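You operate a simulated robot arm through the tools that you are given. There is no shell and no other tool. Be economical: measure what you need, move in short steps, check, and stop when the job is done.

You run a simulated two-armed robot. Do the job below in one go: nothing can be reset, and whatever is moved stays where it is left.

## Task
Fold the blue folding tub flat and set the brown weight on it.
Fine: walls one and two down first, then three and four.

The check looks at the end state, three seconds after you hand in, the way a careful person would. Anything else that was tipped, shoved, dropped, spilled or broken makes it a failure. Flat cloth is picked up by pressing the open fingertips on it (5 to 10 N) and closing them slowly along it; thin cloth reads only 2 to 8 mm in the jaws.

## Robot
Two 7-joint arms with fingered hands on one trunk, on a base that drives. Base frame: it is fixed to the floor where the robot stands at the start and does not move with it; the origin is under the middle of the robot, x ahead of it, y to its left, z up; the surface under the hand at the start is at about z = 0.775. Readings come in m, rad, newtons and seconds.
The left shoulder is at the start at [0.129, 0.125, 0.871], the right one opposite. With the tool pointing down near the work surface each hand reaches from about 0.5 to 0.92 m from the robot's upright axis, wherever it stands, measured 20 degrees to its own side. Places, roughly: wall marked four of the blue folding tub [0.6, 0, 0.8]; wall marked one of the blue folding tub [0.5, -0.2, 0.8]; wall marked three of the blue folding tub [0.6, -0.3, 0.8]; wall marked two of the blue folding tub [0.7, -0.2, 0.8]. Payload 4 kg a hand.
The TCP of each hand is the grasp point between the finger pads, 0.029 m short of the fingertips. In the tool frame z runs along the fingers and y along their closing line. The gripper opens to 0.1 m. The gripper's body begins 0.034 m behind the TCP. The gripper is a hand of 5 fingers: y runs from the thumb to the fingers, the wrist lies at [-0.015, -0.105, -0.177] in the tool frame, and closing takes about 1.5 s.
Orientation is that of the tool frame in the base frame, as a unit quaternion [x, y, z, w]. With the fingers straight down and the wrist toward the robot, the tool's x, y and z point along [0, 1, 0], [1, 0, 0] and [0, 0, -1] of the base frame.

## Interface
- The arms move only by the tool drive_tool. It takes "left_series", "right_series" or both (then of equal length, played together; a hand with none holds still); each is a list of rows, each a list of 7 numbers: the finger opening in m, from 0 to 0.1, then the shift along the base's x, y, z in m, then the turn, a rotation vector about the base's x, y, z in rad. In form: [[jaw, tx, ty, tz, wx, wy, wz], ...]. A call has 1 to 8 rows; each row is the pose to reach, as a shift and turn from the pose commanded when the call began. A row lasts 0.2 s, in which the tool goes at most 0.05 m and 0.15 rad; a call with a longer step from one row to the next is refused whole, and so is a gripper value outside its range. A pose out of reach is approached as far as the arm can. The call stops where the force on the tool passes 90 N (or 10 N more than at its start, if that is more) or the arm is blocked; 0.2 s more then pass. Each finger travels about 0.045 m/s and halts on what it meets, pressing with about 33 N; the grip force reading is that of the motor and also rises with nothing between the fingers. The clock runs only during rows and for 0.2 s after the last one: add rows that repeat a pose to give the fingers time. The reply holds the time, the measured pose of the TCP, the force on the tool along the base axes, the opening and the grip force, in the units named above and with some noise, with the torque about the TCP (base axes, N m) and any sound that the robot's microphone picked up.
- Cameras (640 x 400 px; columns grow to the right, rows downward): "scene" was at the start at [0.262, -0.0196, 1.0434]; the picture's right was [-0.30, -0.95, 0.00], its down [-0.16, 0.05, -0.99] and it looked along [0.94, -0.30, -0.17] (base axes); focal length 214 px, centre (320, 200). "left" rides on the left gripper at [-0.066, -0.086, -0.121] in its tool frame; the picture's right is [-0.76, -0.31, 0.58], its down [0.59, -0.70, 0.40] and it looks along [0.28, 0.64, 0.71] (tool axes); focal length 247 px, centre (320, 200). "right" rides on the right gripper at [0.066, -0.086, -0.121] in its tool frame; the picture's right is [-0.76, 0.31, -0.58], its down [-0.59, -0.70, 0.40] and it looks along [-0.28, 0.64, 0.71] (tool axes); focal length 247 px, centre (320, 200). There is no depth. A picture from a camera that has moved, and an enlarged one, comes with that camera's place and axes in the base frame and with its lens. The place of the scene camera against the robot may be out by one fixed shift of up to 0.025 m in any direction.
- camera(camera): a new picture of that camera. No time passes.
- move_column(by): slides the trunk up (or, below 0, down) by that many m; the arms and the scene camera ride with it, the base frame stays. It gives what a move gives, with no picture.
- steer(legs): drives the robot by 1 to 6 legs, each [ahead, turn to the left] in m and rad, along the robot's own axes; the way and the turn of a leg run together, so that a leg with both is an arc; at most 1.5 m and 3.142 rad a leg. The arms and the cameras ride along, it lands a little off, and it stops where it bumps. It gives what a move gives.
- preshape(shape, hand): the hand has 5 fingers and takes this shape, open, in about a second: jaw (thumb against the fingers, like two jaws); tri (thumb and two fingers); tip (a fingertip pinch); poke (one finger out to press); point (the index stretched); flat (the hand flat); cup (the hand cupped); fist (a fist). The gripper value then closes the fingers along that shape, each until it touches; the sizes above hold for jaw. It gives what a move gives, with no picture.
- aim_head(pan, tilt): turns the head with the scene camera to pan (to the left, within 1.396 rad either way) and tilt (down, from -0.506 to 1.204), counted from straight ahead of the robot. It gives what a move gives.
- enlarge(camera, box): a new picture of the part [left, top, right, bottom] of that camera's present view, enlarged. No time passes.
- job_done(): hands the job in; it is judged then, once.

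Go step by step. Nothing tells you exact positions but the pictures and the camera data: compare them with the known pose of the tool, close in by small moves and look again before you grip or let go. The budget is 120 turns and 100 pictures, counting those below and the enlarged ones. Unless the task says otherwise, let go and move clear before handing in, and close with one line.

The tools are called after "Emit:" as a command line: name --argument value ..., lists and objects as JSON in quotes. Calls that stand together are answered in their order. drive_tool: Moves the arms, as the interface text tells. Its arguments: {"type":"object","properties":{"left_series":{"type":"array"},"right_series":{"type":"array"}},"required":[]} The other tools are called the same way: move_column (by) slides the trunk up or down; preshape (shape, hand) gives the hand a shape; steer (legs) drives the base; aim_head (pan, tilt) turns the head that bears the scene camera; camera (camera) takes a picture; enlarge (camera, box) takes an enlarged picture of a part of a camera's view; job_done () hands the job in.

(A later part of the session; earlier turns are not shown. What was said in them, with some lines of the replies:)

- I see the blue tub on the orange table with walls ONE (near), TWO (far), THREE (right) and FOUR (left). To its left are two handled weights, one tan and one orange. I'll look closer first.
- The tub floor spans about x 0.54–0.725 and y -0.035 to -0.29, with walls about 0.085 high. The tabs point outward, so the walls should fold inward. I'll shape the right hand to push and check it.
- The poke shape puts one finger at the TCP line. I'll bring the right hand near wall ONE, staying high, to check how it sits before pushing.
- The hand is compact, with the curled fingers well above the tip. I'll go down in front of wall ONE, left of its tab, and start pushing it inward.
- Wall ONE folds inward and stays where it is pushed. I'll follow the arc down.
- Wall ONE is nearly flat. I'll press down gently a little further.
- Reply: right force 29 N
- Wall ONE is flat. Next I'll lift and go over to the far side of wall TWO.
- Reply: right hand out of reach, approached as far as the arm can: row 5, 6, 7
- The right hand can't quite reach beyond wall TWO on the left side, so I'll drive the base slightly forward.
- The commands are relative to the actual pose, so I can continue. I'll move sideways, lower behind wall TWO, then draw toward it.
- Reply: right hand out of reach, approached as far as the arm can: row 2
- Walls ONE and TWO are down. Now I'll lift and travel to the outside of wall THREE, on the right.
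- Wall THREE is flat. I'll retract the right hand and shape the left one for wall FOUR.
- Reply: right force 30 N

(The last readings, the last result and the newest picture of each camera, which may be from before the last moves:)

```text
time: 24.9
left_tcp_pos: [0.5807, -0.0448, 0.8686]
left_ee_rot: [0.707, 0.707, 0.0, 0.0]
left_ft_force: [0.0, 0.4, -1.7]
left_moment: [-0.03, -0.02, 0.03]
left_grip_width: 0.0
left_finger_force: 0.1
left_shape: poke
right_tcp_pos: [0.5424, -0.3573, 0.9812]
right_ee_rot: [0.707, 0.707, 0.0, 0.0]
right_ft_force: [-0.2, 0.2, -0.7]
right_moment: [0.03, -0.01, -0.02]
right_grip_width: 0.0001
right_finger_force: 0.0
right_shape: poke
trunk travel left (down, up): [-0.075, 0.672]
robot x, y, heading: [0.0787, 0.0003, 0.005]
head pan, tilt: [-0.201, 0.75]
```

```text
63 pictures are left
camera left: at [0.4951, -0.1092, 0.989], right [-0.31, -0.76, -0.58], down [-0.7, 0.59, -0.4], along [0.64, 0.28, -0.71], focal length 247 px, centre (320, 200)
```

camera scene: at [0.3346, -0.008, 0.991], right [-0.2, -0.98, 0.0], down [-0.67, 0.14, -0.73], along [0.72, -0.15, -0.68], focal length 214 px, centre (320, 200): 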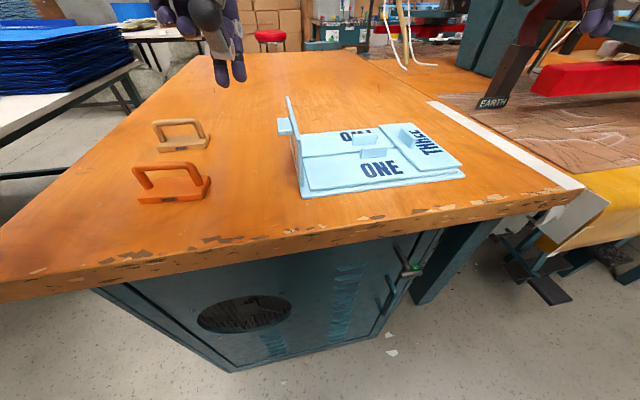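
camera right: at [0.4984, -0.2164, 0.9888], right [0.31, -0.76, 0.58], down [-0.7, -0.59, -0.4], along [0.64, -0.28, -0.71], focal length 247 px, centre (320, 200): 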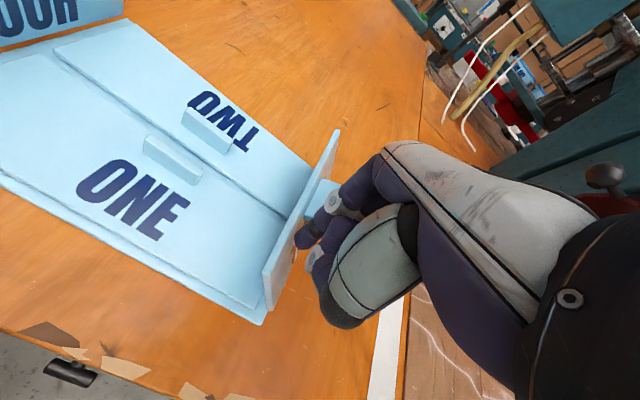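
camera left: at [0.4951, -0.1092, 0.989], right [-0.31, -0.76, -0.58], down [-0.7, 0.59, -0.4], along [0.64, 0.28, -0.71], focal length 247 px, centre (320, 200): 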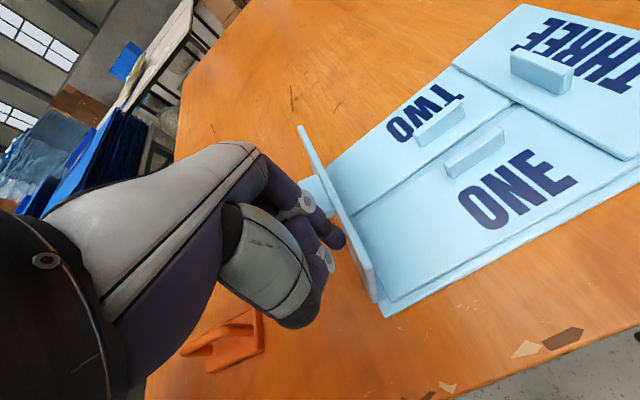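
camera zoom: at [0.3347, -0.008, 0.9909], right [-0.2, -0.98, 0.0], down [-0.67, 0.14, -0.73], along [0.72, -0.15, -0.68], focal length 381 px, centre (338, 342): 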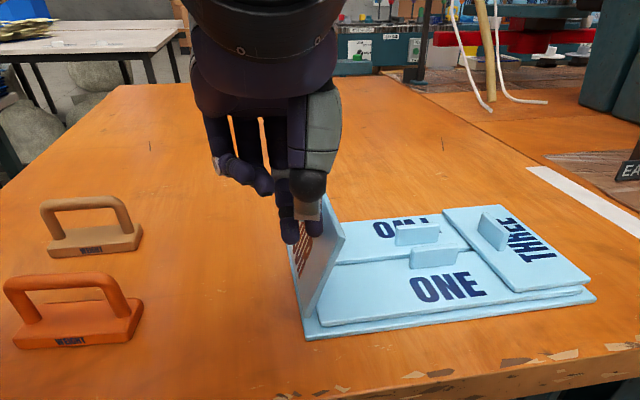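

Emit:
drive_tool --left_series '[[0, 0, -0.012, -0.003, 0, 0, 0], [0, 0, -0.024, -0.009, 0, 0, 0], [0, 0, -0.036, -0.019, 0, 0, 0], [0, 0, -0.044, -0.029, 0, 0, 0], [0, 0, -0.047, -0.037, 0, 0, 0], [0, 0, -0.047, -0.041, 0, 0, 0], [0, 0, -0.047, -0.0445, 0, 0, 0], [0, 0, -0.047, -0.0465, 0, 0, 0]]'

Emit:
enlarge --camera "scene" --box '[130, 30, 490, 210]'

```text
time: 26.6
left_tcp_pos: [0.5821, -0.0901, 0.8259]
left_ee_rot: [0.706, 0.708, 0.0, 0.003]
left_ft_force: [3.2, -0.5, 19.9]
left_moment: [0.24, -0.09, -0.06]
left_grip_width: 0.0003
left_finger_force: 0.1
left_shape: poke
right_tcp_pos: [0.5415, -0.355, 0.9826]
right_ee_rot: [0.708, 0.706, 0.0, 0.002]
right_ft_force: [-0.7, -0.1, 0.2]
right_moment: [0.0, -0.01, 0.0]
right_grip_width: 0.0
right_finger_force: 0.1
right_shape: poke
trunk travel left (down, up): [-0.075, 0.672]
robot x, y, heading: [0.0842, 0.0013, -0.004]
head pan, tilt: [-0.201, 0.75]
```

```text
1.78 times, centred on (310, 120) of scene
camera zoom: at [0.3337, -0.0078, 0.9916], right [-0.2, -0.98, 0.0], down [-0.67, 0.14, -0.73], along [0.72, -0.15, -0.68], focal length 381 px, centre (338, 342)
```

zoom: 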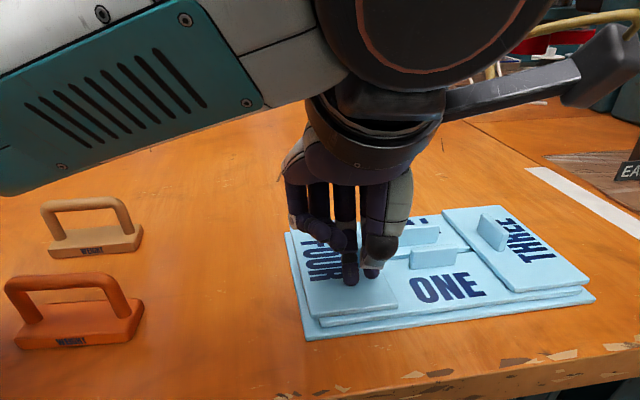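

All four walls are flat. I'll lift the left hand, set it to jaw and go above the brown weight.

Emit:
drive_tool --left_series '[[0, 0, 0, 0.045, 0, 0, 0], [0, 0, 0, 0.09, 0, 0, 0], [0, 0, 0.03, 0.13, 0, 0, 0], [0, 0.015, 0.07, 0.15, 0, 0, 0], [0, 0.03, 0.11, 0.16, 0, 0, 0], [0, 0.045, 0.15, 0.16, 0, 0, 0], [0, 0.065, 0.19, 0.16, 0, 0, 0], [0, 0.085, 0.225, 0.16, 0, 0, 0]]'

Emit:
preshape --hand "left" --shape "jaw"

Emit:
camera --camera "left"

Emit:
camera --camera "scene"

```text
time: 28.4
left_tcp_pos: [0.665, 0.1355, 0.9828]
left_ee_rot: [0.707, 0.707, -0.001, 0.0]
left_ft_force: [-1.0, -0.5, 0.3]
left_moment: [-0.01, -0.01, 0.02]
left_grip_width: 0.0001
left_finger_force: 0.0
left_shape: poke
right_tcp_pos: [0.5436, -0.3569, 0.9814]
right_ee_rot: [0.708, 0.707, 0.0, 0.0]
right_ft_force: [-0.4, 0.6, 0.8]
right_moment: [0.01, -0.01, 0.0]
right_grip_width: 0.0
right_finger_force: 0.2
right_shape: poke
trunk travel left (down, up): [-0.075, 0.672]
robot x, y, heading: [0.0778, -0.0019, -0.0]
head pan, tilt: [-0.201, 0.75]
```

```text
time: 29.4
left_tcp_pos: [0.6659, 0.1338, 0.982]
left_ee_rot: [0.707, 0.707, 0.0, 0.0]
left_ft_force: [-0.2, -0.2, 0.2]
left_moment: [0.02, 0.02, -0.01]
left_grip_width: 0.1
left_finger_force: 0.0
left_shape: jaw
right_tcp_pos: [0.5416, -0.3572, 0.9805]
right_ee_rot: [0.707, 0.707, 0.001, 0.0]
right_ft_force: [-0.2, 0.9, 0.4]
right_moment: [0.01, 0.0, -0.01]
right_grip_width: 0.0
right_finger_force: 0.0
right_shape: poke
trunk travel left (down, up): [-0.075, 0.672]
robot x, y, heading: [0.0801, 0.0001, 0.001]
head pan, tilt: [-0.201, 0.75]
```

```text
61 pictures are left
camera left: at [0.5797, 0.0684, 1.1026], right [-0.31, -0.76, -0.58], down [-0.7, 0.59, -0.4], along [0.64, 0.28, -0.71], focal length 247 px, centre (320, 200)
```

left: 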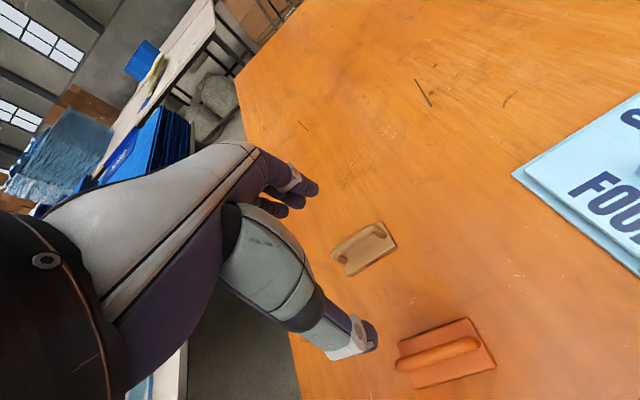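

```text
60 pictures are left
camera scene: at [0.3347, -0.0079, 0.9909], right [-0.2, -0.98, 0.0], down [-0.67, 0.14, -0.73], along [0.72, -0.15, -0.68], focal length 214 px, centre (320, 200)
```

scene: 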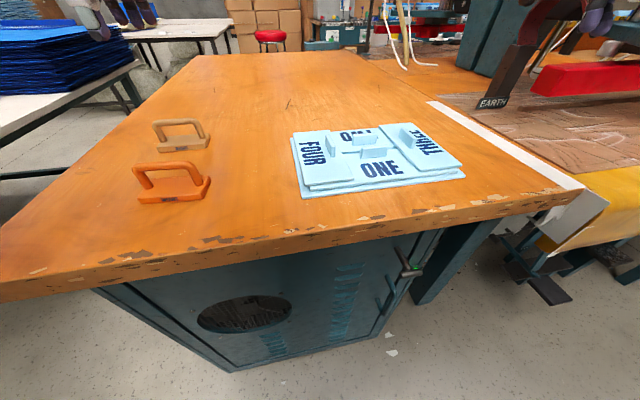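

Emit:
enlarge --camera "left" --box '[300, 190, 500, 400]'

Emit:
enlarge --camera "scene" --box '[120, 100, 480, 220]'

```text
1.90 times, centred on (400, 295) of left
camera zoom: at [0.5797, 0.0684, 1.1026], right [-0.31, -0.76, -0.58], down [-0.7, 0.59, -0.4], along [0.64, 0.28, -0.71], focal length 470 px, centre (168, 19)
```

zoom: 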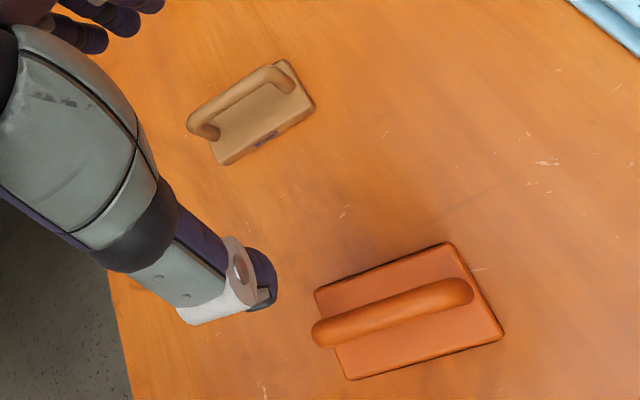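

```text
1.78 times, centred on (300, 160) of scene
camera zoom: at [0.3347, -0.0079, 0.9909], right [-0.2, -0.98, 0.0], down [-0.67, 0.14, -0.73], along [0.72, -0.15, -0.68], focal length 381 px, centre (356, 271)
```

zoom: 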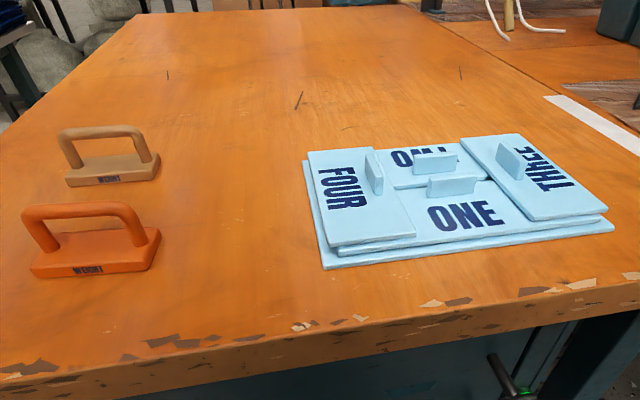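

The brown weight's base is about x 0.716–0.755, y 0.118–0.199. Its handle bar runs along y at z≈0.826. I'll move the open left hand over it.

Emit:
drive_tool --left_series '[[0.1, 0.035, 0.012, -0.01, 0, 0, 0], [0.1, 0.069, 0.024, -0.03, 0, 0, 0], [0.1, 0.069, 0.024, -0.07, 0, 0, 0], [0.1, 0.069, 0.024, -0.09, 0, 0, 0]]'

Emit:
camera --camera "left"

Emit:
enlarge --camera "scene" --box '[100, 30, 340, 220]'

```text
time: 30.4
left_tcp_pos: [0.7361, 0.1573, 0.891]
left_ee_rot: [0.707, 0.707, 0.0, 0.0]
left_ft_force: [0.1, -0.4, -0.2]
left_moment: [-0.03, 0.01, 0.0]
left_grip_width: 0.0998
left_finger_force: 0.0
left_shape: jaw
right_tcp_pos: [0.543, -0.3573, 0.9803]
right_ee_rot: [0.707, 0.707, 0.001, 0.0]
right_ft_force: [-0.2, -0.2, 0.1]
right_moment: [0.01, 0.06, 0.01]
right_grip_width: 0.0
right_finger_force: 0.1
right_shape: poke
trunk travel left (down, up): [-0.075, 0.672]
robot x, y, heading: [0.0826, 0.006, 0.001]
head pan, tilt: [-0.201, 0.75]
```

```text
57 pictures are left
camera left: at [0.6504, 0.093, 1.0124], right [-0.31, -0.76, -0.58], down [-0.7, 0.59, -0.4], along [0.64, 0.28, -0.71], focal length 247 px, centre (320, 200)
```

left: 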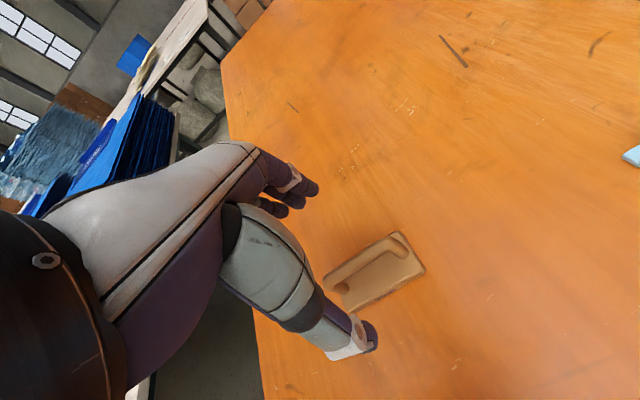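

```text
2.11 times, centred on (220, 125) of scene
camera zoom: at [0.3348, -0.0078, 0.9909], right [-0.2, -0.98, 0.0], down [-0.67, 0.14, -0.73], along [0.72, -0.15, -0.68], focal length 452 px, centre (530, 358)
```

zoom: 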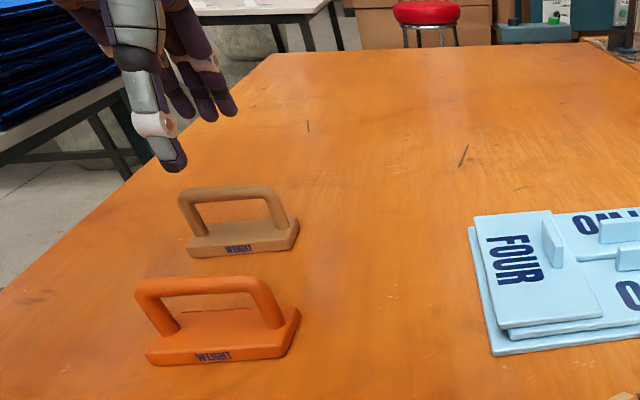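

Emit:
drive_tool --left_series '[[0.1, -0.001, 0.001, -0.03, 0, 0, 0], [0.1, -0.001, 0.001, -0.05, 0, 0, 0], [0.1, -0.001, 0.001, -0.061, 0, 0, 0]]'

Emit:
enlarge --camera "left" --box '[230, 150, 480, 390]'

Emit:
enlarge --camera "scene" --box '[100, 30, 340, 220]'

```text
time: 31.1
left_tcp_pos: [0.7321, 0.1619, 0.8486]
left_ee_rot: [0.704, 0.71, 0.009, 0.008]
left_ft_force: [0.3, 0.5, -0.5]
left_moment: [0.0, -0.01, -0.02]
left_grip_width: 0.0998
left_finger_force: 0.1
left_shape: jaw
right_tcp_pos: [0.5382, -0.3571, 0.9866]
right_ee_rot: [0.707, 0.707, 0.002, 0.003]
right_ft_force: [0.6, 0.5, -0.1]
right_moment: [0.01, 0.05, -0.01]
right_grip_width: 0.0001
right_finger_force: 0.1
right_shape: poke
trunk travel left (down, up): [-0.075, 0.672]
robot x, y, heading: [0.0775, 0.0003, 0.004]
head pan, tilt: [-0.201, 0.75]
```

```text
1.67 times, centred on (355, 270) of left
camera zoom: at [0.6433, 0.097, 0.967], right [-0.29, -0.76, -0.58], down [-0.7, 0.58, -0.42], along [0.66, 0.29, -0.7], focal length 412 px, centre (262, 83)
```

zoom: 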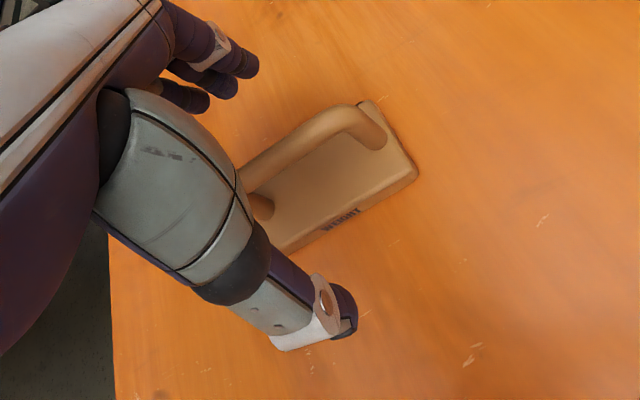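

```text
2.11 times, centred on (220, 125) of scene
camera zoom: at [0.3302, -0.0082, 0.9947], right [-0.2, -0.98, 0.0], down [-0.67, 0.14, -0.73], along [0.72, -0.15, -0.68], focal length 452 px, centre (530, 358)
```

zoom: 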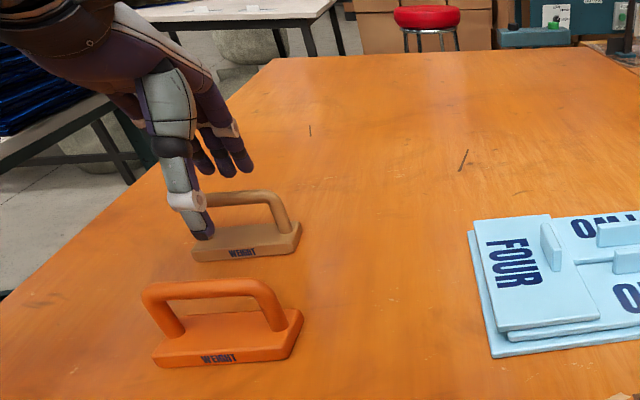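

The hand stopped about 2 cm high with no force at the tool, so the arm itself seems to be blocked, probably the elbow on the table edge. I'll raise the trunk to lift the elbow and look.

Emit:
move_column --by 0.12

Emit:
camera --camera "scene"

Emit:
aim_head --pan 0.9 --tilt 0.8

Emit:
camera --camera "scene"

```text
time: 32.6
left_tcp_pos: [0.7355, 0.1585, 0.9497]
left_ee_rot: [0.708, 0.706, 0.0, -0.001]
left_ft_force: [0.3, -0.2, -0.8]
left_moment: [0.03, 0.03, 0.01]
left_grip_width: 0.0998
left_finger_force: 0.1
left_shape: jaw
right_tcp_pos: [0.5438, -0.3564, 1.1007]
right_ee_rot: [0.707, 0.707, 0.0, -0.001]
right_ft_force: [0.5, 0.2, 0.3]
right_moment: [0.06, 0.0, 0.01]
right_grip_width: 0.0002
right_finger_force: 0.1
right_shape: poke
trunk travel left (down, up): [-0.195, 0.552]
robot x, y, heading: [0.0815, 0.0021, 0.004]
head pan, tilt: [-0.201, 0.75]
```

```text
53 pictures are left
camera scene: at [0.2831, -0.0077, 1.1173], right [-0.2, -0.98, 0.0], down [-0.67, 0.14, -0.73], along [0.72, -0.14, -0.68], focal length 214 px, centre (320, 200)
```

scene: 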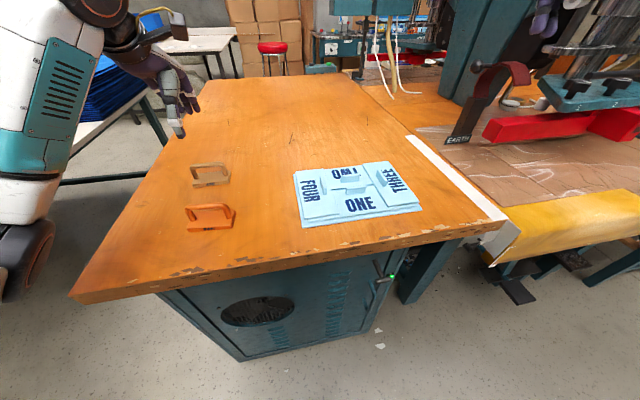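

```text
time: 34.0
left_tcp_pos: [0.7337, 0.1589, 0.9511]
left_ee_rot: [0.707, 0.707, 0.0, 0.0]
left_ft_force: [0.4, 0.6, -0.4]
left_moment: [0.02, 0.01, 0.02]
left_grip_width: 0.1001
left_finger_force: 0.0
left_shape: jaw
right_tcp_pos: [0.5433, -0.3563, 1.1021]
right_ee_rot: [0.707, 0.707, 0.0, 0.0]
right_ft_force: [-0.8, -0.7, -0.6]
right_moment: [0.0, -0.01, -0.01]
right_grip_width: 0.0001
right_finger_force: 0.0
right_shape: poke
trunk travel left (down, up): [-0.195, 0.552]
robot x, y, heading: [0.0807, 0.0043, 0.004]
head pan, tilt: [0.901, 0.799]
```

```text
52 pictures are left
camera scene: at [0.2516, 0.0719, 1.1137], right [0.78, -0.62, 0.0], down [-0.45, -0.56, -0.7], along [0.43, 0.55, -0.72], focal length 214 px, centre (320, 200)
```

scene: 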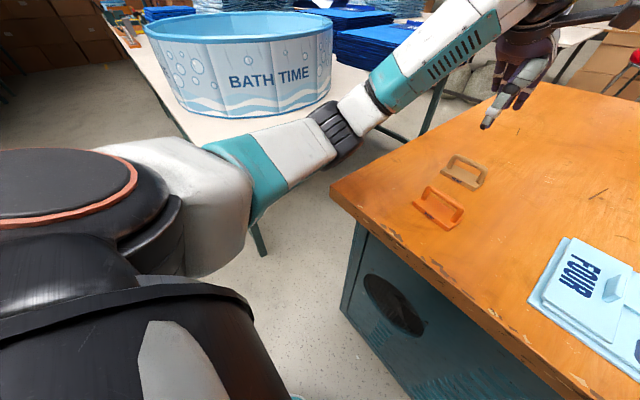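

The elbow hangs beyond the table's left edge, and with the trunk raised it is now higher. I'll lower the hand to the handle.

Emit:
drive_tool --left_series '[[0.1, 0, 0, -0.04, 0, 0, 0], [0.1, 0, 0, -0.075, 0, 0, 0], [0.1, 0, 0, -0.1, 0, 0, 0], [0.1, 0, 0, -0.115, 0, 0, 0], [0.1, 0, 0, -0.121, 0, 0, 0]]'

Emit:
camera --camera "scene"

Emit:
enlarge --camera "left" --box '[230, 150, 480, 390]'

```text
time: 35.2
left_tcp_pos: [0.7334, 0.1606, 0.8302]
left_ee_rot: [0.707, 0.707, 0.0, -0.001]
left_ft_force: [-0.8, 0.0, 0.3]
left_moment: [0.01, 0.0, 0.02]
left_grip_width: 0.1
left_finger_force: 0.1
left_shape: jaw
right_tcp_pos: [0.5429, -0.3566, 1.1032]
right_ee_rot: [0.707, 0.707, -0.001, 0.0]
right_ft_force: [0.0, 0.0, -1.0]
right_moment: [-0.02, 0.03, -0.01]
right_grip_width: 0.0
right_finger_force: 0.0
right_shape: poke
trunk travel left (down, up): [-0.195, 0.552]
robot x, y, heading: [0.0797, -0.0047, 0.002]
head pan, tilt: [0.901, 0.799]
```

```text
51 pictures are left
camera scene: at [0.2515, 0.072, 1.1137], right [0.78, -0.62, 0.0], down [-0.45, -0.56, -0.7], along [0.43, 0.55, -0.72], focal length 214 px, centre (320, 200)
```

scene: 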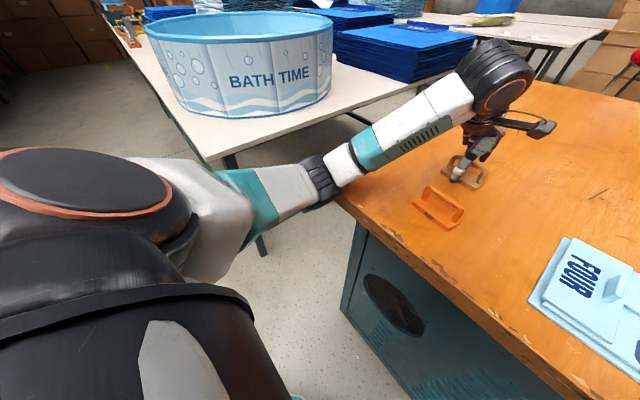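

```text
1.67 times, centred on (355, 270) of left
camera zoom: at [0.6475, 0.0942, 0.9512], right [-0.31, -0.76, -0.58], down [-0.7, 0.59, -0.4], along [0.64, 0.28, -0.71], focal length 412 px, centre (262, 83)
```

zoom: 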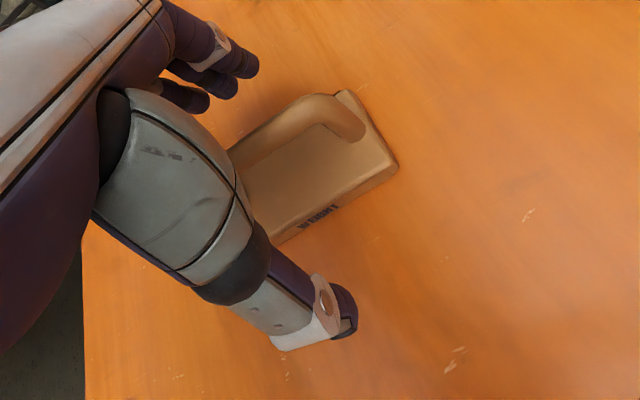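

The hand is straddling the handle bar, so I'll close the grip.

Emit:
drive_tool --left_series '[[0.06, 0, 0, 0, 0, 0, 0], [0.03, 0, 0, 0, 0, 0, 0], [0.0, 0, 0, 0, 0, 0, 0], [0.0, 0, 0, 0, 0, 0, 0], [0.0, 0, 0, 0, 0, 0, 0], [0.0, 0, 0, 0, 0, 0, 0], [0.0, 0, 0, 0, 0, 0, 0]]'

Emit:
enlarge --camera "left" --box '[230, 150, 480, 390]'

```text
time: 36.8
left_tcp_pos: [0.7327, 0.1587, 0.8292]
left_ee_rot: [0.707, 0.707, 0.0, -0.001]
left_ft_force: [-0.2, 0.7, 0.2]
left_moment: [0.01, -0.01, -0.02]
left_grip_width: 0.0031
left_finger_force: 32.9
left_shape: jaw
right_tcp_pos: [0.5441, -0.3565, 1.1022]
right_ee_rot: [0.707, 0.707, 0.0, -0.001]
right_ft_force: [0.7, -0.5, 0.3]
right_moment: [-0.02, 0.0, -0.01]
right_grip_width: 0.0
right_finger_force: 0.2
right_shape: poke
trunk travel left (down, up): [-0.195, 0.552]
robot x, y, heading: [0.0806, -0.0034, -0.006]
head pan, tilt: [0.901, 0.799]
```

```text
1.67 times, centred on (355, 270) of left
camera zoom: at [0.6478, 0.0941, 0.9503], right [-0.31, -0.76, -0.58], down [-0.7, 0.59, -0.4], along [0.64, 0.28, -0.71], focal length 412 px, centre (262, 83)
```

zoom: 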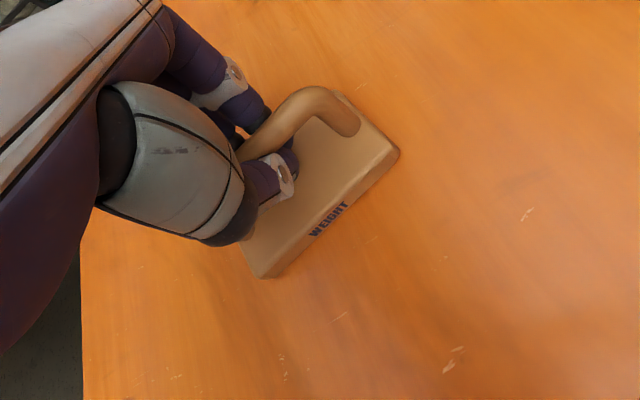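

Emit:
drive_tool --left_series '[[0.0, 0, 0, 0.01, 0, 0, 0], [0.0, 0, 0, 0.02, 0, 0, 0], [0.0, 0, 0, 0.03, 0, 0, 0], [0.0, 0, 0, 0.03, 0, 0, 0]]'

Emit:
enlarge --camera "left" --box '[230, 150, 480, 390]'

Emit:
camera --camera "scene"

```text
time: 37.8
left_tcp_pos: [0.7338, 0.1593, 0.8612]
left_ee_rot: [0.707, 0.707, -0.001, -0.001]
left_ft_force: [-0.3, 0.5, -4.2]
left_moment: [0.01, -0.01, -0.03]
left_grip_width: 0.0042
left_finger_force: 32.8
left_shape: jaw
right_tcp_pos: [0.5442, -0.3556, 1.1015]
right_ee_rot: [0.707, 0.707, 0.0, -0.001]
right_ft_force: [0.0, -0.6, -0.1]
right_moment: [0.02, 0.03, -0.02]
right_grip_width: 0.0
right_finger_force: 0.1
right_shape: poke
trunk travel left (down, up): [-0.195, 0.552]
robot x, y, heading: [0.0784, 0.0005, 0.001]
head pan, tilt: [0.901, 0.799]
```

```text
1.67 times, centred on (355, 270) of left
camera zoom: at [0.6487, 0.0941, 0.9811], right [-0.31, -0.76, -0.58], down [-0.7, 0.59, -0.4], along [0.64, 0.28, -0.71], focal length 412 px, centre (262, 83)
```

zoom: 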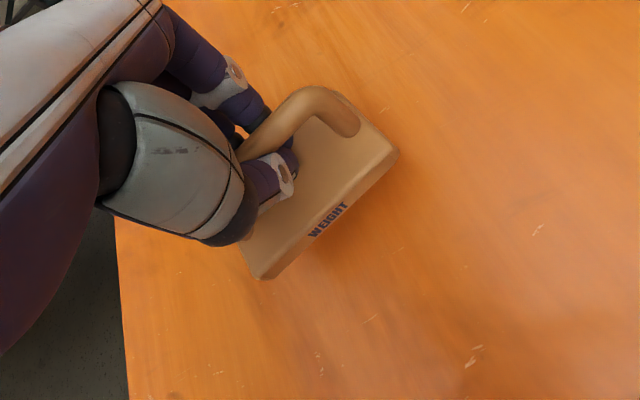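

```text
47 pictures are left
camera scene: at [0.2519, 0.072, 1.1136], right [0.78, -0.62, 0.0], down [-0.45, -0.56, -0.7], along [0.43, 0.55, -0.72], focal length 214 px, centre (320, 200)
```

scene: 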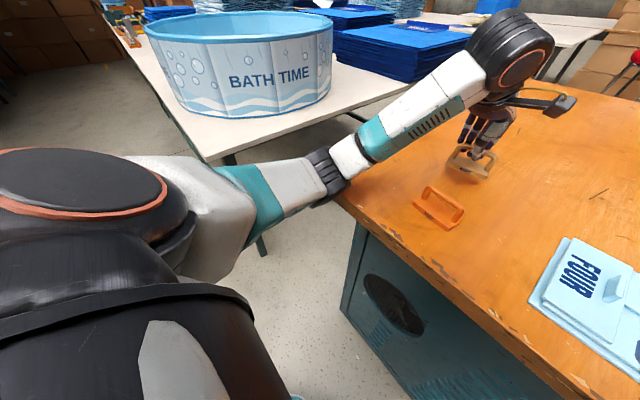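

The brown weight is held firmly at about 0.4 kg. I'll lift it and carry it over panel FOUR, on the near side of its tab.

Emit:
drive_tool --left_series '[[0, 0, 0, 0.04, 0, 0, 0], [0, 0, 0, 0.08, 0, 0, 0], [0, -0.02, -0.04, 0.09, 0, 0, 0], [0, -0.04, -0.08, 0.09, 0, 0, 0], [0, -0.06, -0.12, 0.09, 0, 0, 0], [0, -0.085, -0.16, 0.09, 0, 0, 0], [0, -0.11, -0.2, 0.09, 0, 0, 0], [0, -0.135, -0.23, 0.09, 0, 0, 0]]'

Emit:
aim_head --pan -0.2 --tilt 0.85

Emit:
camera --camera "scene"

Emit:
camera --camera "left"

Emit:
camera --camera "right"

```text
time: 39.6
left_tcp_pos: [0.598, -0.0713, 0.9506]
left_ee_rot: [0.707, 0.707, 0.001, 0.0]
left_ft_force: [0.0, 0.3, -4.2]
left_moment: [-0.01, 0.0, 0.01]
left_grip_width: 0.0043
left_finger_force: 33.4
left_shape: jaw
right_tcp_pos: [0.5428, -0.3561, 1.1015]
right_ee_rot: [0.706, 0.708, 0.0, 0.0]
right_ft_force: [0.5, 0.5, 0.0]
right_moment: [-0.02, -0.03, -0.01]
right_grip_width: 0.0002
right_finger_force: 0.1
right_shape: poke
trunk travel left (down, up): [-0.195, 0.552]
robot x, y, heading: [0.0788, -0.0012, -0.002]
head pan, tilt: [0.901, 0.799]
```

```text
time: 40.9
left_tcp_pos: [0.5991, -0.0694, 0.9501]
left_ee_rot: [0.707, 0.707, 0.001, 0.001]
left_ft_force: [0.7, -0.8, -4.5]
left_moment: [-0.01, 0.0, -0.03]
left_grip_width: 0.0043
left_finger_force: 33.2
left_shape: jaw
right_tcp_pos: [0.5438, -0.3572, 1.1028]
right_ee_rot: [0.707, 0.707, 0.001, 0.0]
right_ft_force: [-0.5, -0.7, -0.4]
right_moment: [0.02, 0.02, -0.02]
right_grip_width: 0.0
right_finger_force: 0.1
right_shape: poke
trunk travel left (down, up): [-0.195, 0.552]
robot x, y, heading: [0.0779, 0.0039, -0.003]
head pan, tilt: [-0.201, 0.85]
```

```text
46 pictures are left
camera scene: at [0.2783, -0.0069, 1.1096], right [-0.2, -0.98, 0.0], down [-0.74, 0.15, -0.66], along [0.65, -0.13, -0.75], focal length 214 px, centre (320, 200)
```

scene: 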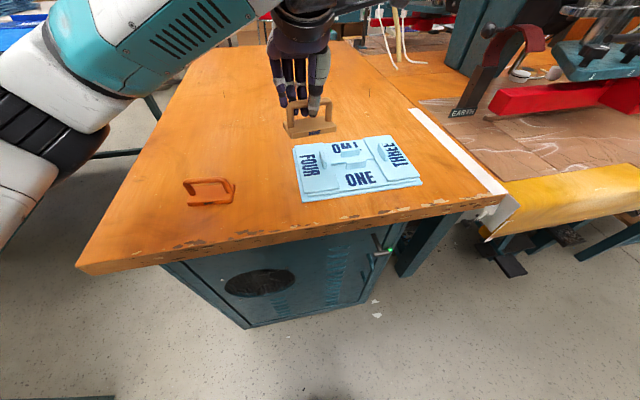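

```text
45 pictures are left
camera left: at [0.5134, -0.1355, 1.071], right [-0.31, -0.76, -0.58], down [-0.7, 0.59, -0.4], along [0.64, 0.28, -0.71], focal length 247 px, centre (320, 200)
```

left: 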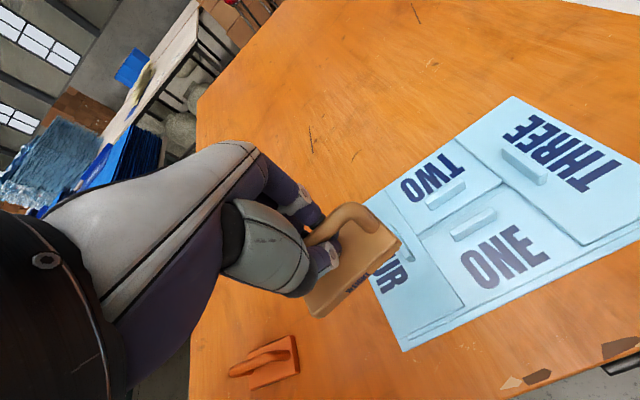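

```text
44 pictures are left
camera right: at [0.4589, -0.2911, 1.2228], right [0.31, -0.76, 0.58], down [-0.7, -0.59, -0.4], along [0.64, -0.28, -0.71], focal length 247 px, centre (320, 200)
```

right: 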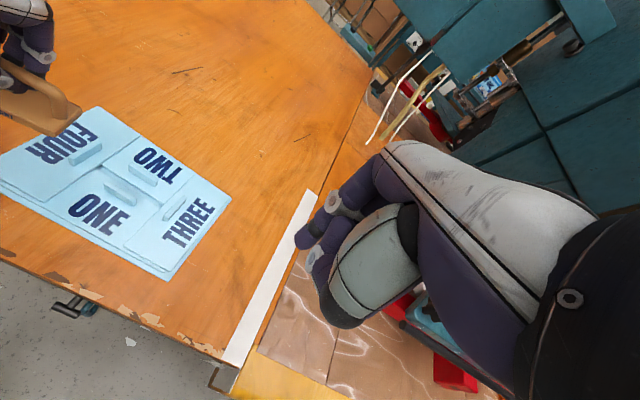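

Emit:
enlarge --camera "right" --box '[0, 60, 240, 290]'

Emit:
enlarge --camera "left" --box '[300, 130, 560, 370]'

```text
1.74 times, centred on (120, 175) of right
camera zoom: at [0.4589, -0.2911, 1.2228], right [0.31, -0.76, 0.58], down [-0.7, -0.59, -0.4], along [0.64, -0.28, -0.71], focal length 430 px, centre (668, 244)
```

zoom: 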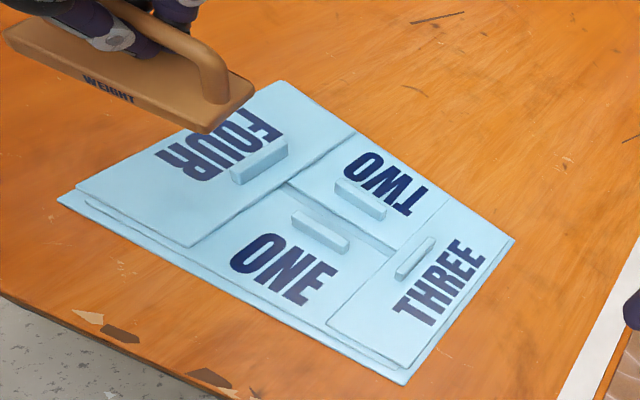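

```text
1.67 times, centred on (430, 250) of left
camera zoom: at [0.5134, -0.1355, 1.071], right [-0.31, -0.76, -0.58], down [-0.7, 0.59, -0.4], along [0.64, 0.28, -0.71], focal length 412 px, centre (137, 117)
```

zoom: 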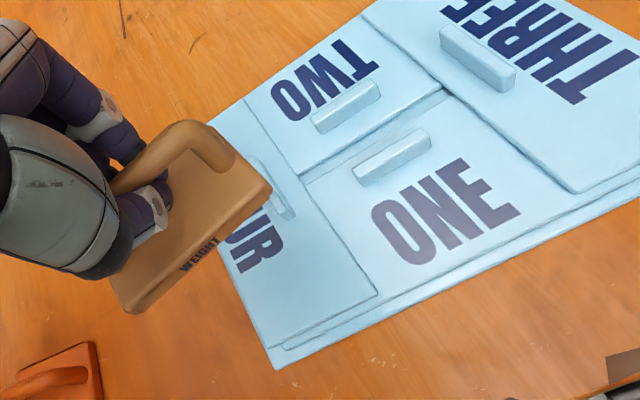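

Panel FOUR's free near area is x 0.548–0.60, y -0.115 to -0.045. I'll bring the weight over (0.573, -0.08) and lower it to just above.

Emit:
drive_tool --left_series '[[0, -0.013, -0.006, -0.02, 0, 0, 0], [0, -0.0255, -0.0105, -0.045, 0, 0, 0], [0, -0.0255, -0.0105, -0.07, 0, 0, 0], [0, -0.0255, -0.0105, -0.085, 0, 0, 0]]'

Emit:
enlarge --camera "right" --box '[0, 60, 240, 290]'

Emit:
enlarge --camera "left" --box '[230, 130, 490, 370]'

Emit:
enlarge --camera "scene" --box '[220, 60, 440, 210]'

```text
time: 41.9
left_tcp_pos: [0.5746, -0.0811, 0.865]
left_ee_rot: [0.708, 0.706, 0.0, 0.0]
left_ft_force: [0.1, 0.1, -3.4]
left_moment: [-0.03, -0.01, 0.01]
left_grip_width: 0.0045
left_finger_force: 33.5
left_shape: jaw
right_tcp_pos: [0.5432, -0.3554, 1.102]
right_ee_rot: [0.707, 0.707, 0.0, -0.001]
right_ft_force: [0.3, -0.4, 0.5]
right_moment: [0.01, 0.01, 0.04]
right_grip_width: 0.0
right_finger_force: 0.0
right_shape: poke
trunk travel left (down, up): [-0.195, 0.552]
robot x, y, heading: [0.0838, -0.0011, 0.005]
head pan, tilt: [-0.201, 0.85]
```

```text
1.74 times, centred on (120, 175) of right
camera zoom: at [0.459, -0.2911, 1.2227], right [0.31, -0.76, 0.58], down [-0.7, -0.59, -0.4], along [0.64, -0.28, -0.71], focal length 430 px, centre (668, 244)
```

zoom: 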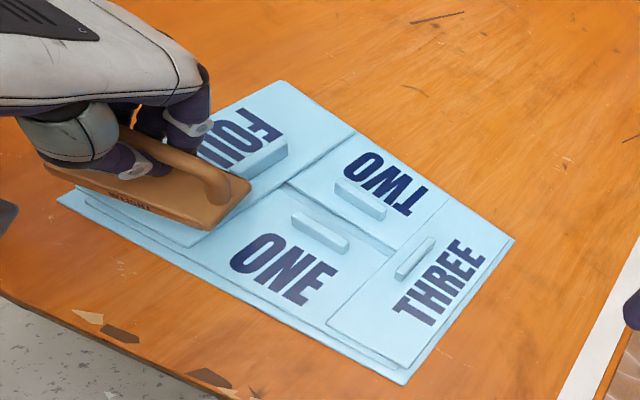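

```text
1.67 times, centred on (360, 250) of left
camera zoom: at [0.4883, -0.1466, 0.9858], right [-0.31, -0.76, -0.58], down [-0.7, 0.59, -0.4], along [0.64, 0.28, -0.71], focal length 412 px, centre (253, 117)
```

zoom: 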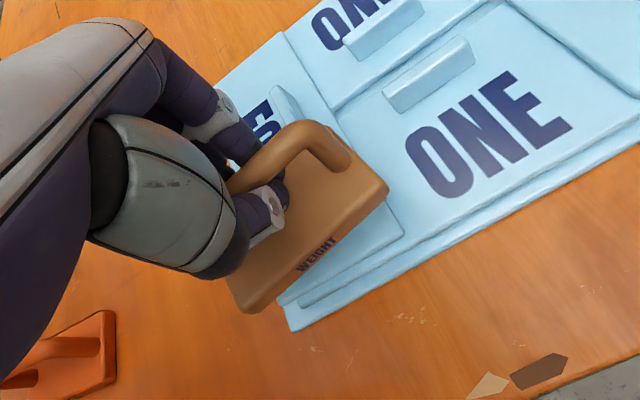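

```text
2.67 times, centred on (330, 135) of scene
camera zoom: at [0.2784, -0.007, 1.1096], right [-0.2, -0.98, 0.0], down [-0.74, 0.15, -0.66], along [0.65, -0.13, -0.75], focal length 572 px, centre (293, 373)
```

zoom: 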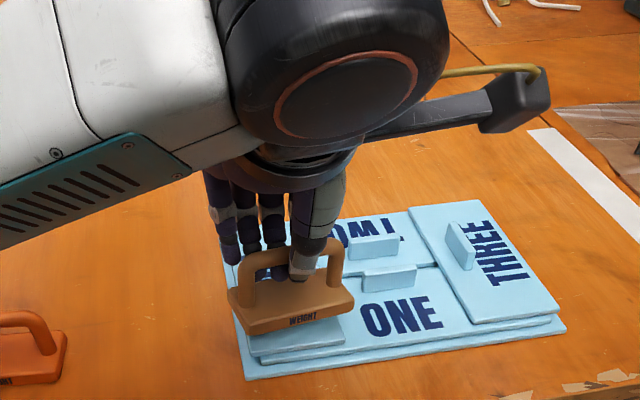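

Emit:
drive_tool --left_series '[[0, 0, 0.001, -0.006, 0, 0, 0], [0, 0, 0.001, -0.01, 0, 0, 0], [0, 0, 0.001, -0.013, 0, 0, 0], [0, 0, 0.001, -0.015, 0, 0, 0], [0, 0, 0.001, -0.015, 0, 0, 0]]'

Emit:
enlarge --camera "scene" --box '[220, 60, 440, 210]'

Emit:
enlarge --camera "left" --box '[230, 130, 490, 370]'

```text
time: 43.1
left_tcp_pos: [0.5741, -0.0803, 0.8508]
left_ee_rot: [0.707, 0.707, 0.0, -0.001]
left_ft_force: [-0.7, -0.6, -3.1]
left_moment: [-0.03, -0.02, 0.02]
left_grip_width: 0.0039
left_finger_force: 33.4
left_shape: jaw
right_tcp_pos: [0.5434, -0.3565, 1.1022]
right_ee_rot: [0.708, 0.707, 0.0, 0.0]
right_ft_force: [0.2, 0.2, 0.4]
right_moment: [0.01, 0.02, 0.0]
right_grip_width: 0.0
right_finger_force: 0.0
right_shape: poke
trunk travel left (down, up): [-0.195, 0.552]
robot x, y, heading: [0.0794, -0.0005, 0.004]
head pan, tilt: [-0.201, 0.85]
```

```text
2.67 times, centred on (330, 135) of scene
camera zoom: at [0.2782, -0.007, 1.1096], right [-0.2, -0.98, 0.0], down [-0.74, 0.15, -0.66], along [0.65, -0.13, -0.75], focal length 572 px, centre (293, 373)
```

zoom: 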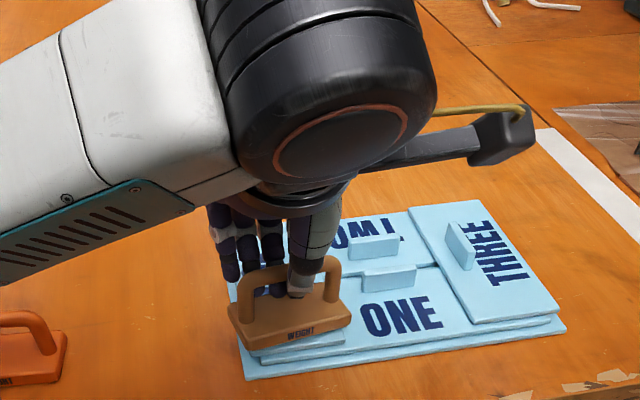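

```text
1.67 times, centred on (360, 250) of left
camera zoom: at [0.4879, -0.1451, 0.9712], right [-0.31, -0.76, -0.58], down [-0.7, 0.59, -0.4], along [0.64, 0.28, -0.71], focal length 412 px, centre (253, 117)
```

zoom: 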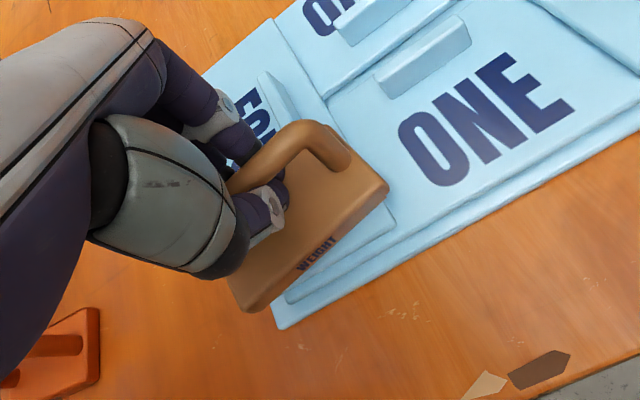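

The weight isn't touching yet and sits slightly toward the outer edge. I'll shift it 1 cm inward, then lower to contact.

Emit:
drive_tool --left_series '[[0, 0, -0.005, 0.002, 0, 0, 0], [0, 0, -0.01, 0.0, 0, 0, 0], [0, 0, -0.01, -0.002, 0, 0, 0], [0, 0, -0.01, -0.003, 0, 0, 0], [0, 0, -0.01, -0.004, 0, 0, 0], [0, 0, -0.01, -0.004, 0, 0, 0]]'

Emit:
enlarge --camera "scene" --box '[270, 120, 390, 210]'

```text
time: 44.5
left_tcp_pos: [0.574, -0.0899, 0.8477]
left_ee_rot: [0.707, 0.707, -0.001, -0.001]
left_ft_force: [-1.2, 1.4, 2.4]
left_moment: [-0.06, -0.11, 0.0]
left_grip_width: 0.0045
left_finger_force: 33.1
left_shape: jaw
right_tcp_pos: [0.5427, -0.3547, 1.1027]
right_ee_rot: [0.708, 0.707, 0.0, 0.0]
right_ft_force: [-0.2, -0.6, -0.3]
right_moment: [-0.01, -0.01, -0.01]
right_grip_width: 0.0
right_finger_force: 0.1
right_shape: poke
trunk travel left (down, up): [-0.195, 0.552]
robot x, y, heading: [0.0804, 0.0009, 0.004]
head pan, tilt: [-0.201, 0.85]
```

```text
4.44 times, centred on (330, 165) of scene
camera zoom: at [0.2777, -0.0067, 1.1098], right [-0.2, -0.98, 0.0], down [-0.74, 0.15, -0.66], along [0.65, -0.13, -0.75], focal length 953 px, centre (276, 356)
```

zoom: 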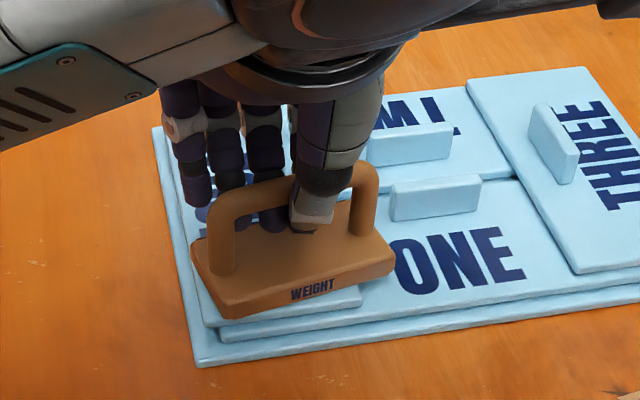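

The weight is in contact with the panel. I'll open partially, to stay clear of FOUR's tab, and then lift away.

Emit:
drive_tool --left_series '[[0.015, 0, 0, 0.001, 0, 0, 0], [0.034, 0, 0, 0.001, 0, 0, 0], [0.034, 0, 0, 0.001, 0, 0, 0], [0.034, 0, 0, 0.001, 0, 0, 0], [0.034, 0, 0, 0.001, 0, 0, 0]]'

Emit:
enlarge --camera "left" --box '[230, 130, 490, 370]'

Emit:
enlarge --camera "scene" --box '[270, 120, 390, 210]'

```text
time: 45.7
left_tcp_pos: [0.5738, -0.0898, 0.849]
left_ee_rot: [0.707, 0.707, 0.0, 0.001]
left_ft_force: [-0.2, -0.6, 0.0]
left_moment: [0.0, -0.01, 0.03]
left_grip_width: 0.0335
left_finger_force: 0.0
left_shape: jaw
right_tcp_pos: [0.5426, -0.3558, 1.1018]
right_ee_rot: [0.707, 0.707, 0.0, -0.001]
right_ft_force: [0.1, -0.5, 0.6]
right_moment: [0.02, 0.0, 0.01]
right_grip_width: 0.0
right_finger_force: 0.1
right_shape: poke
trunk travel left (down, up): [-0.195, 0.552]
robot x, y, heading: [0.0809, -0.0019, 0.007]
head pan, tilt: [-0.201, 0.85]
```

```text
1.67 times, centred on (360, 250) of left
camera zoom: at [0.488, -0.1553, 0.9685], right [-0.31, -0.76, -0.58], down [-0.7, 0.59, -0.4], along [0.64, 0.28, -0.71], focal length 412 px, centre (253, 117)
```

zoom: 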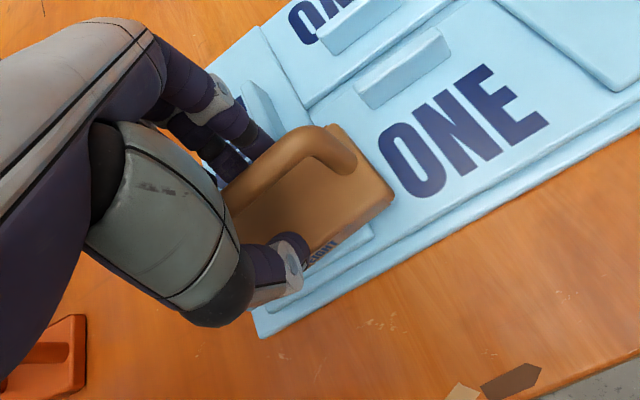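

```text
4.44 times, centred on (330, 165) of scene
camera zoom: at [0.278, -0.0069, 1.1097], right [-0.2, -0.98, 0.0], down [-0.74, 0.15, -0.66], along [0.65, -0.13, -0.75], focal length 953 px, centre (276, 356)
```

zoom: 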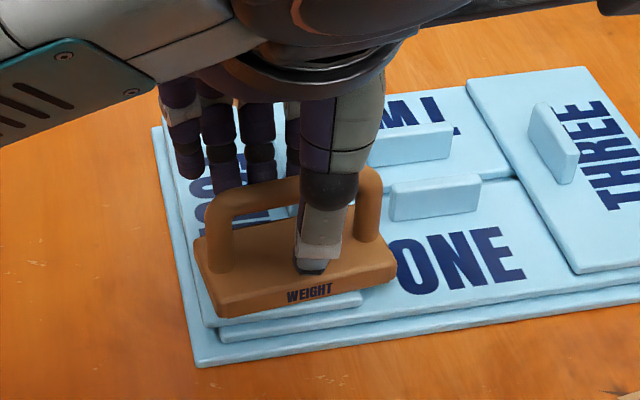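

Emit:
drive_tool --left_series '[[0.036, 0, 0, 0.012, 0, 0, 0], [0.04, 0, 0, 0.025, 0, 0, 0], [0.05, 0, 0, 0.045, 0, 0, 0], [0.05, 0, 0, 0.085, 0, 0, 0], [0.05, 0, 0.02, 0.125, 0, 0, 0], [0.05, -0.01, 0.06, 0.15, 0, 0, 0], [0.05, -0.02, 0.1, 0.17, 0, 0, 0], [0.05, -0.03, 0.14, 0.18, 0, 0, 0]]'

Emit:
camera --camera "scene"

Emit:
enlarge --camera "scene" --box '[270, 110, 440, 210]'

Emit:
enlarge --camera "right" --box '[0, 60, 240, 290]'

```text
time: 47.5
left_tcp_pos: [0.5432, 0.0497, 1.0281]
left_ee_rot: [0.707, 0.708, 0.0, 0.0]
left_ft_force: [-0.3, -0.1, -1.3]
left_moment: [0.0, -0.01, -0.04]
left_grip_width: 0.0498
left_finger_force: 0.0
left_shape: jaw
right_tcp_pos: [0.5435, -0.3552, 1.1022]
right_ee_rot: [0.707, 0.707, 0.001, 0.0]
right_ft_force: [0.2, 0.2, -0.3]
right_moment: [0.02, 0.02, 0.0]
right_grip_width: 0.0
right_finger_force: 0.1
right_shape: poke
trunk travel left (down, up): [-0.195, 0.552]
robot x, y, heading: [0.0789, 0.0031, -0.003]
head pan, tilt: [-0.201, 0.85]
```

```text
33 pictures are left
camera scene: at [0.2778, -0.0064, 1.1097], right [-0.2, -0.98, 0.0], down [-0.74, 0.15, -0.66], along [0.65, -0.13, -0.75], focal length 214 px, centre (320, 200)
```

scene: 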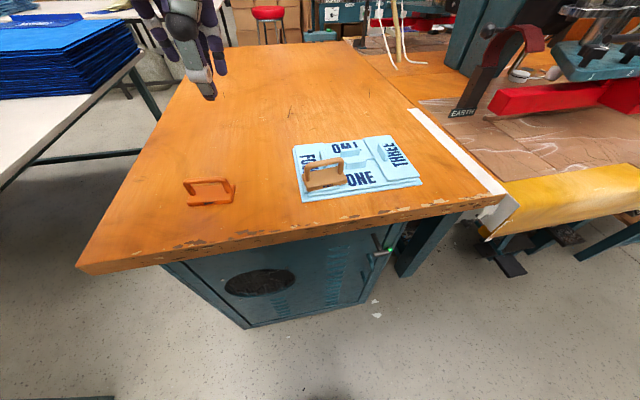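

```text
3.76 times, centred on (355, 160) of scene
camera zoom: at [0.2778, -0.0064, 1.1097], right [-0.2, -0.98, 0.0], down [-0.74, 0.15, -0.66], along [0.65, -0.13, -0.75], focal length 807 px, centre (188, 351)
```

zoom: 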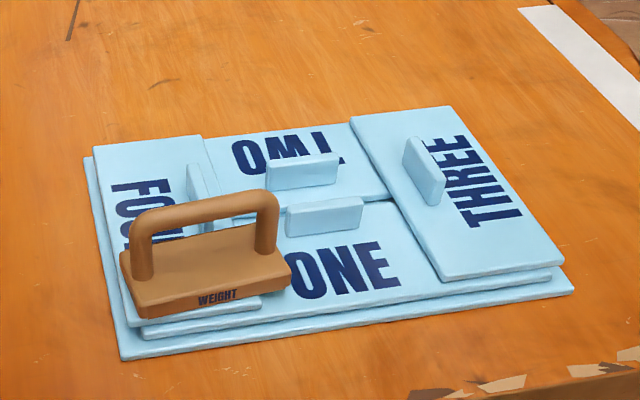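

```text
1.74 times, centred on (120, 175) of right
camera zoom: at [0.4583, -0.2905, 1.2232], right [0.31, -0.76, 0.58], down [-0.7, -0.59, -0.4], along [0.64, -0.28, -0.71], focal length 430 px, centre (668, 244)
```

zoom: 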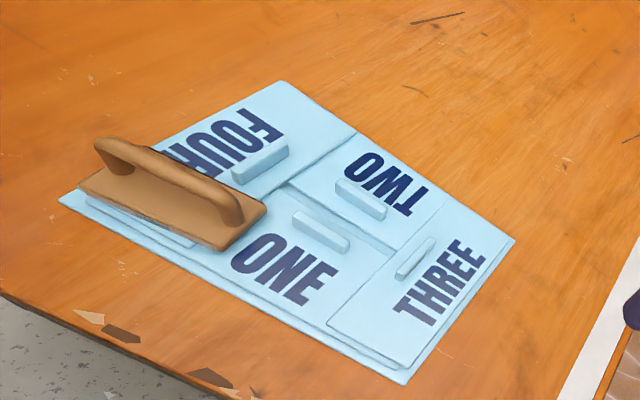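

All four walls lie flat, the brown weight stands on the folded tub, and both hands are clear. I'm handing in.

Emit:
job_done

```text
The job is handed in.
```

The blue tub is folded flat, with walls one and two down first and then three and four, and the brown weight stands on it, on the near end of panel four. On the first reach for the weight, the left arm briefly pressed on something out of view, probably the table edge; nothing looked disturbed in the pictures afterwards.
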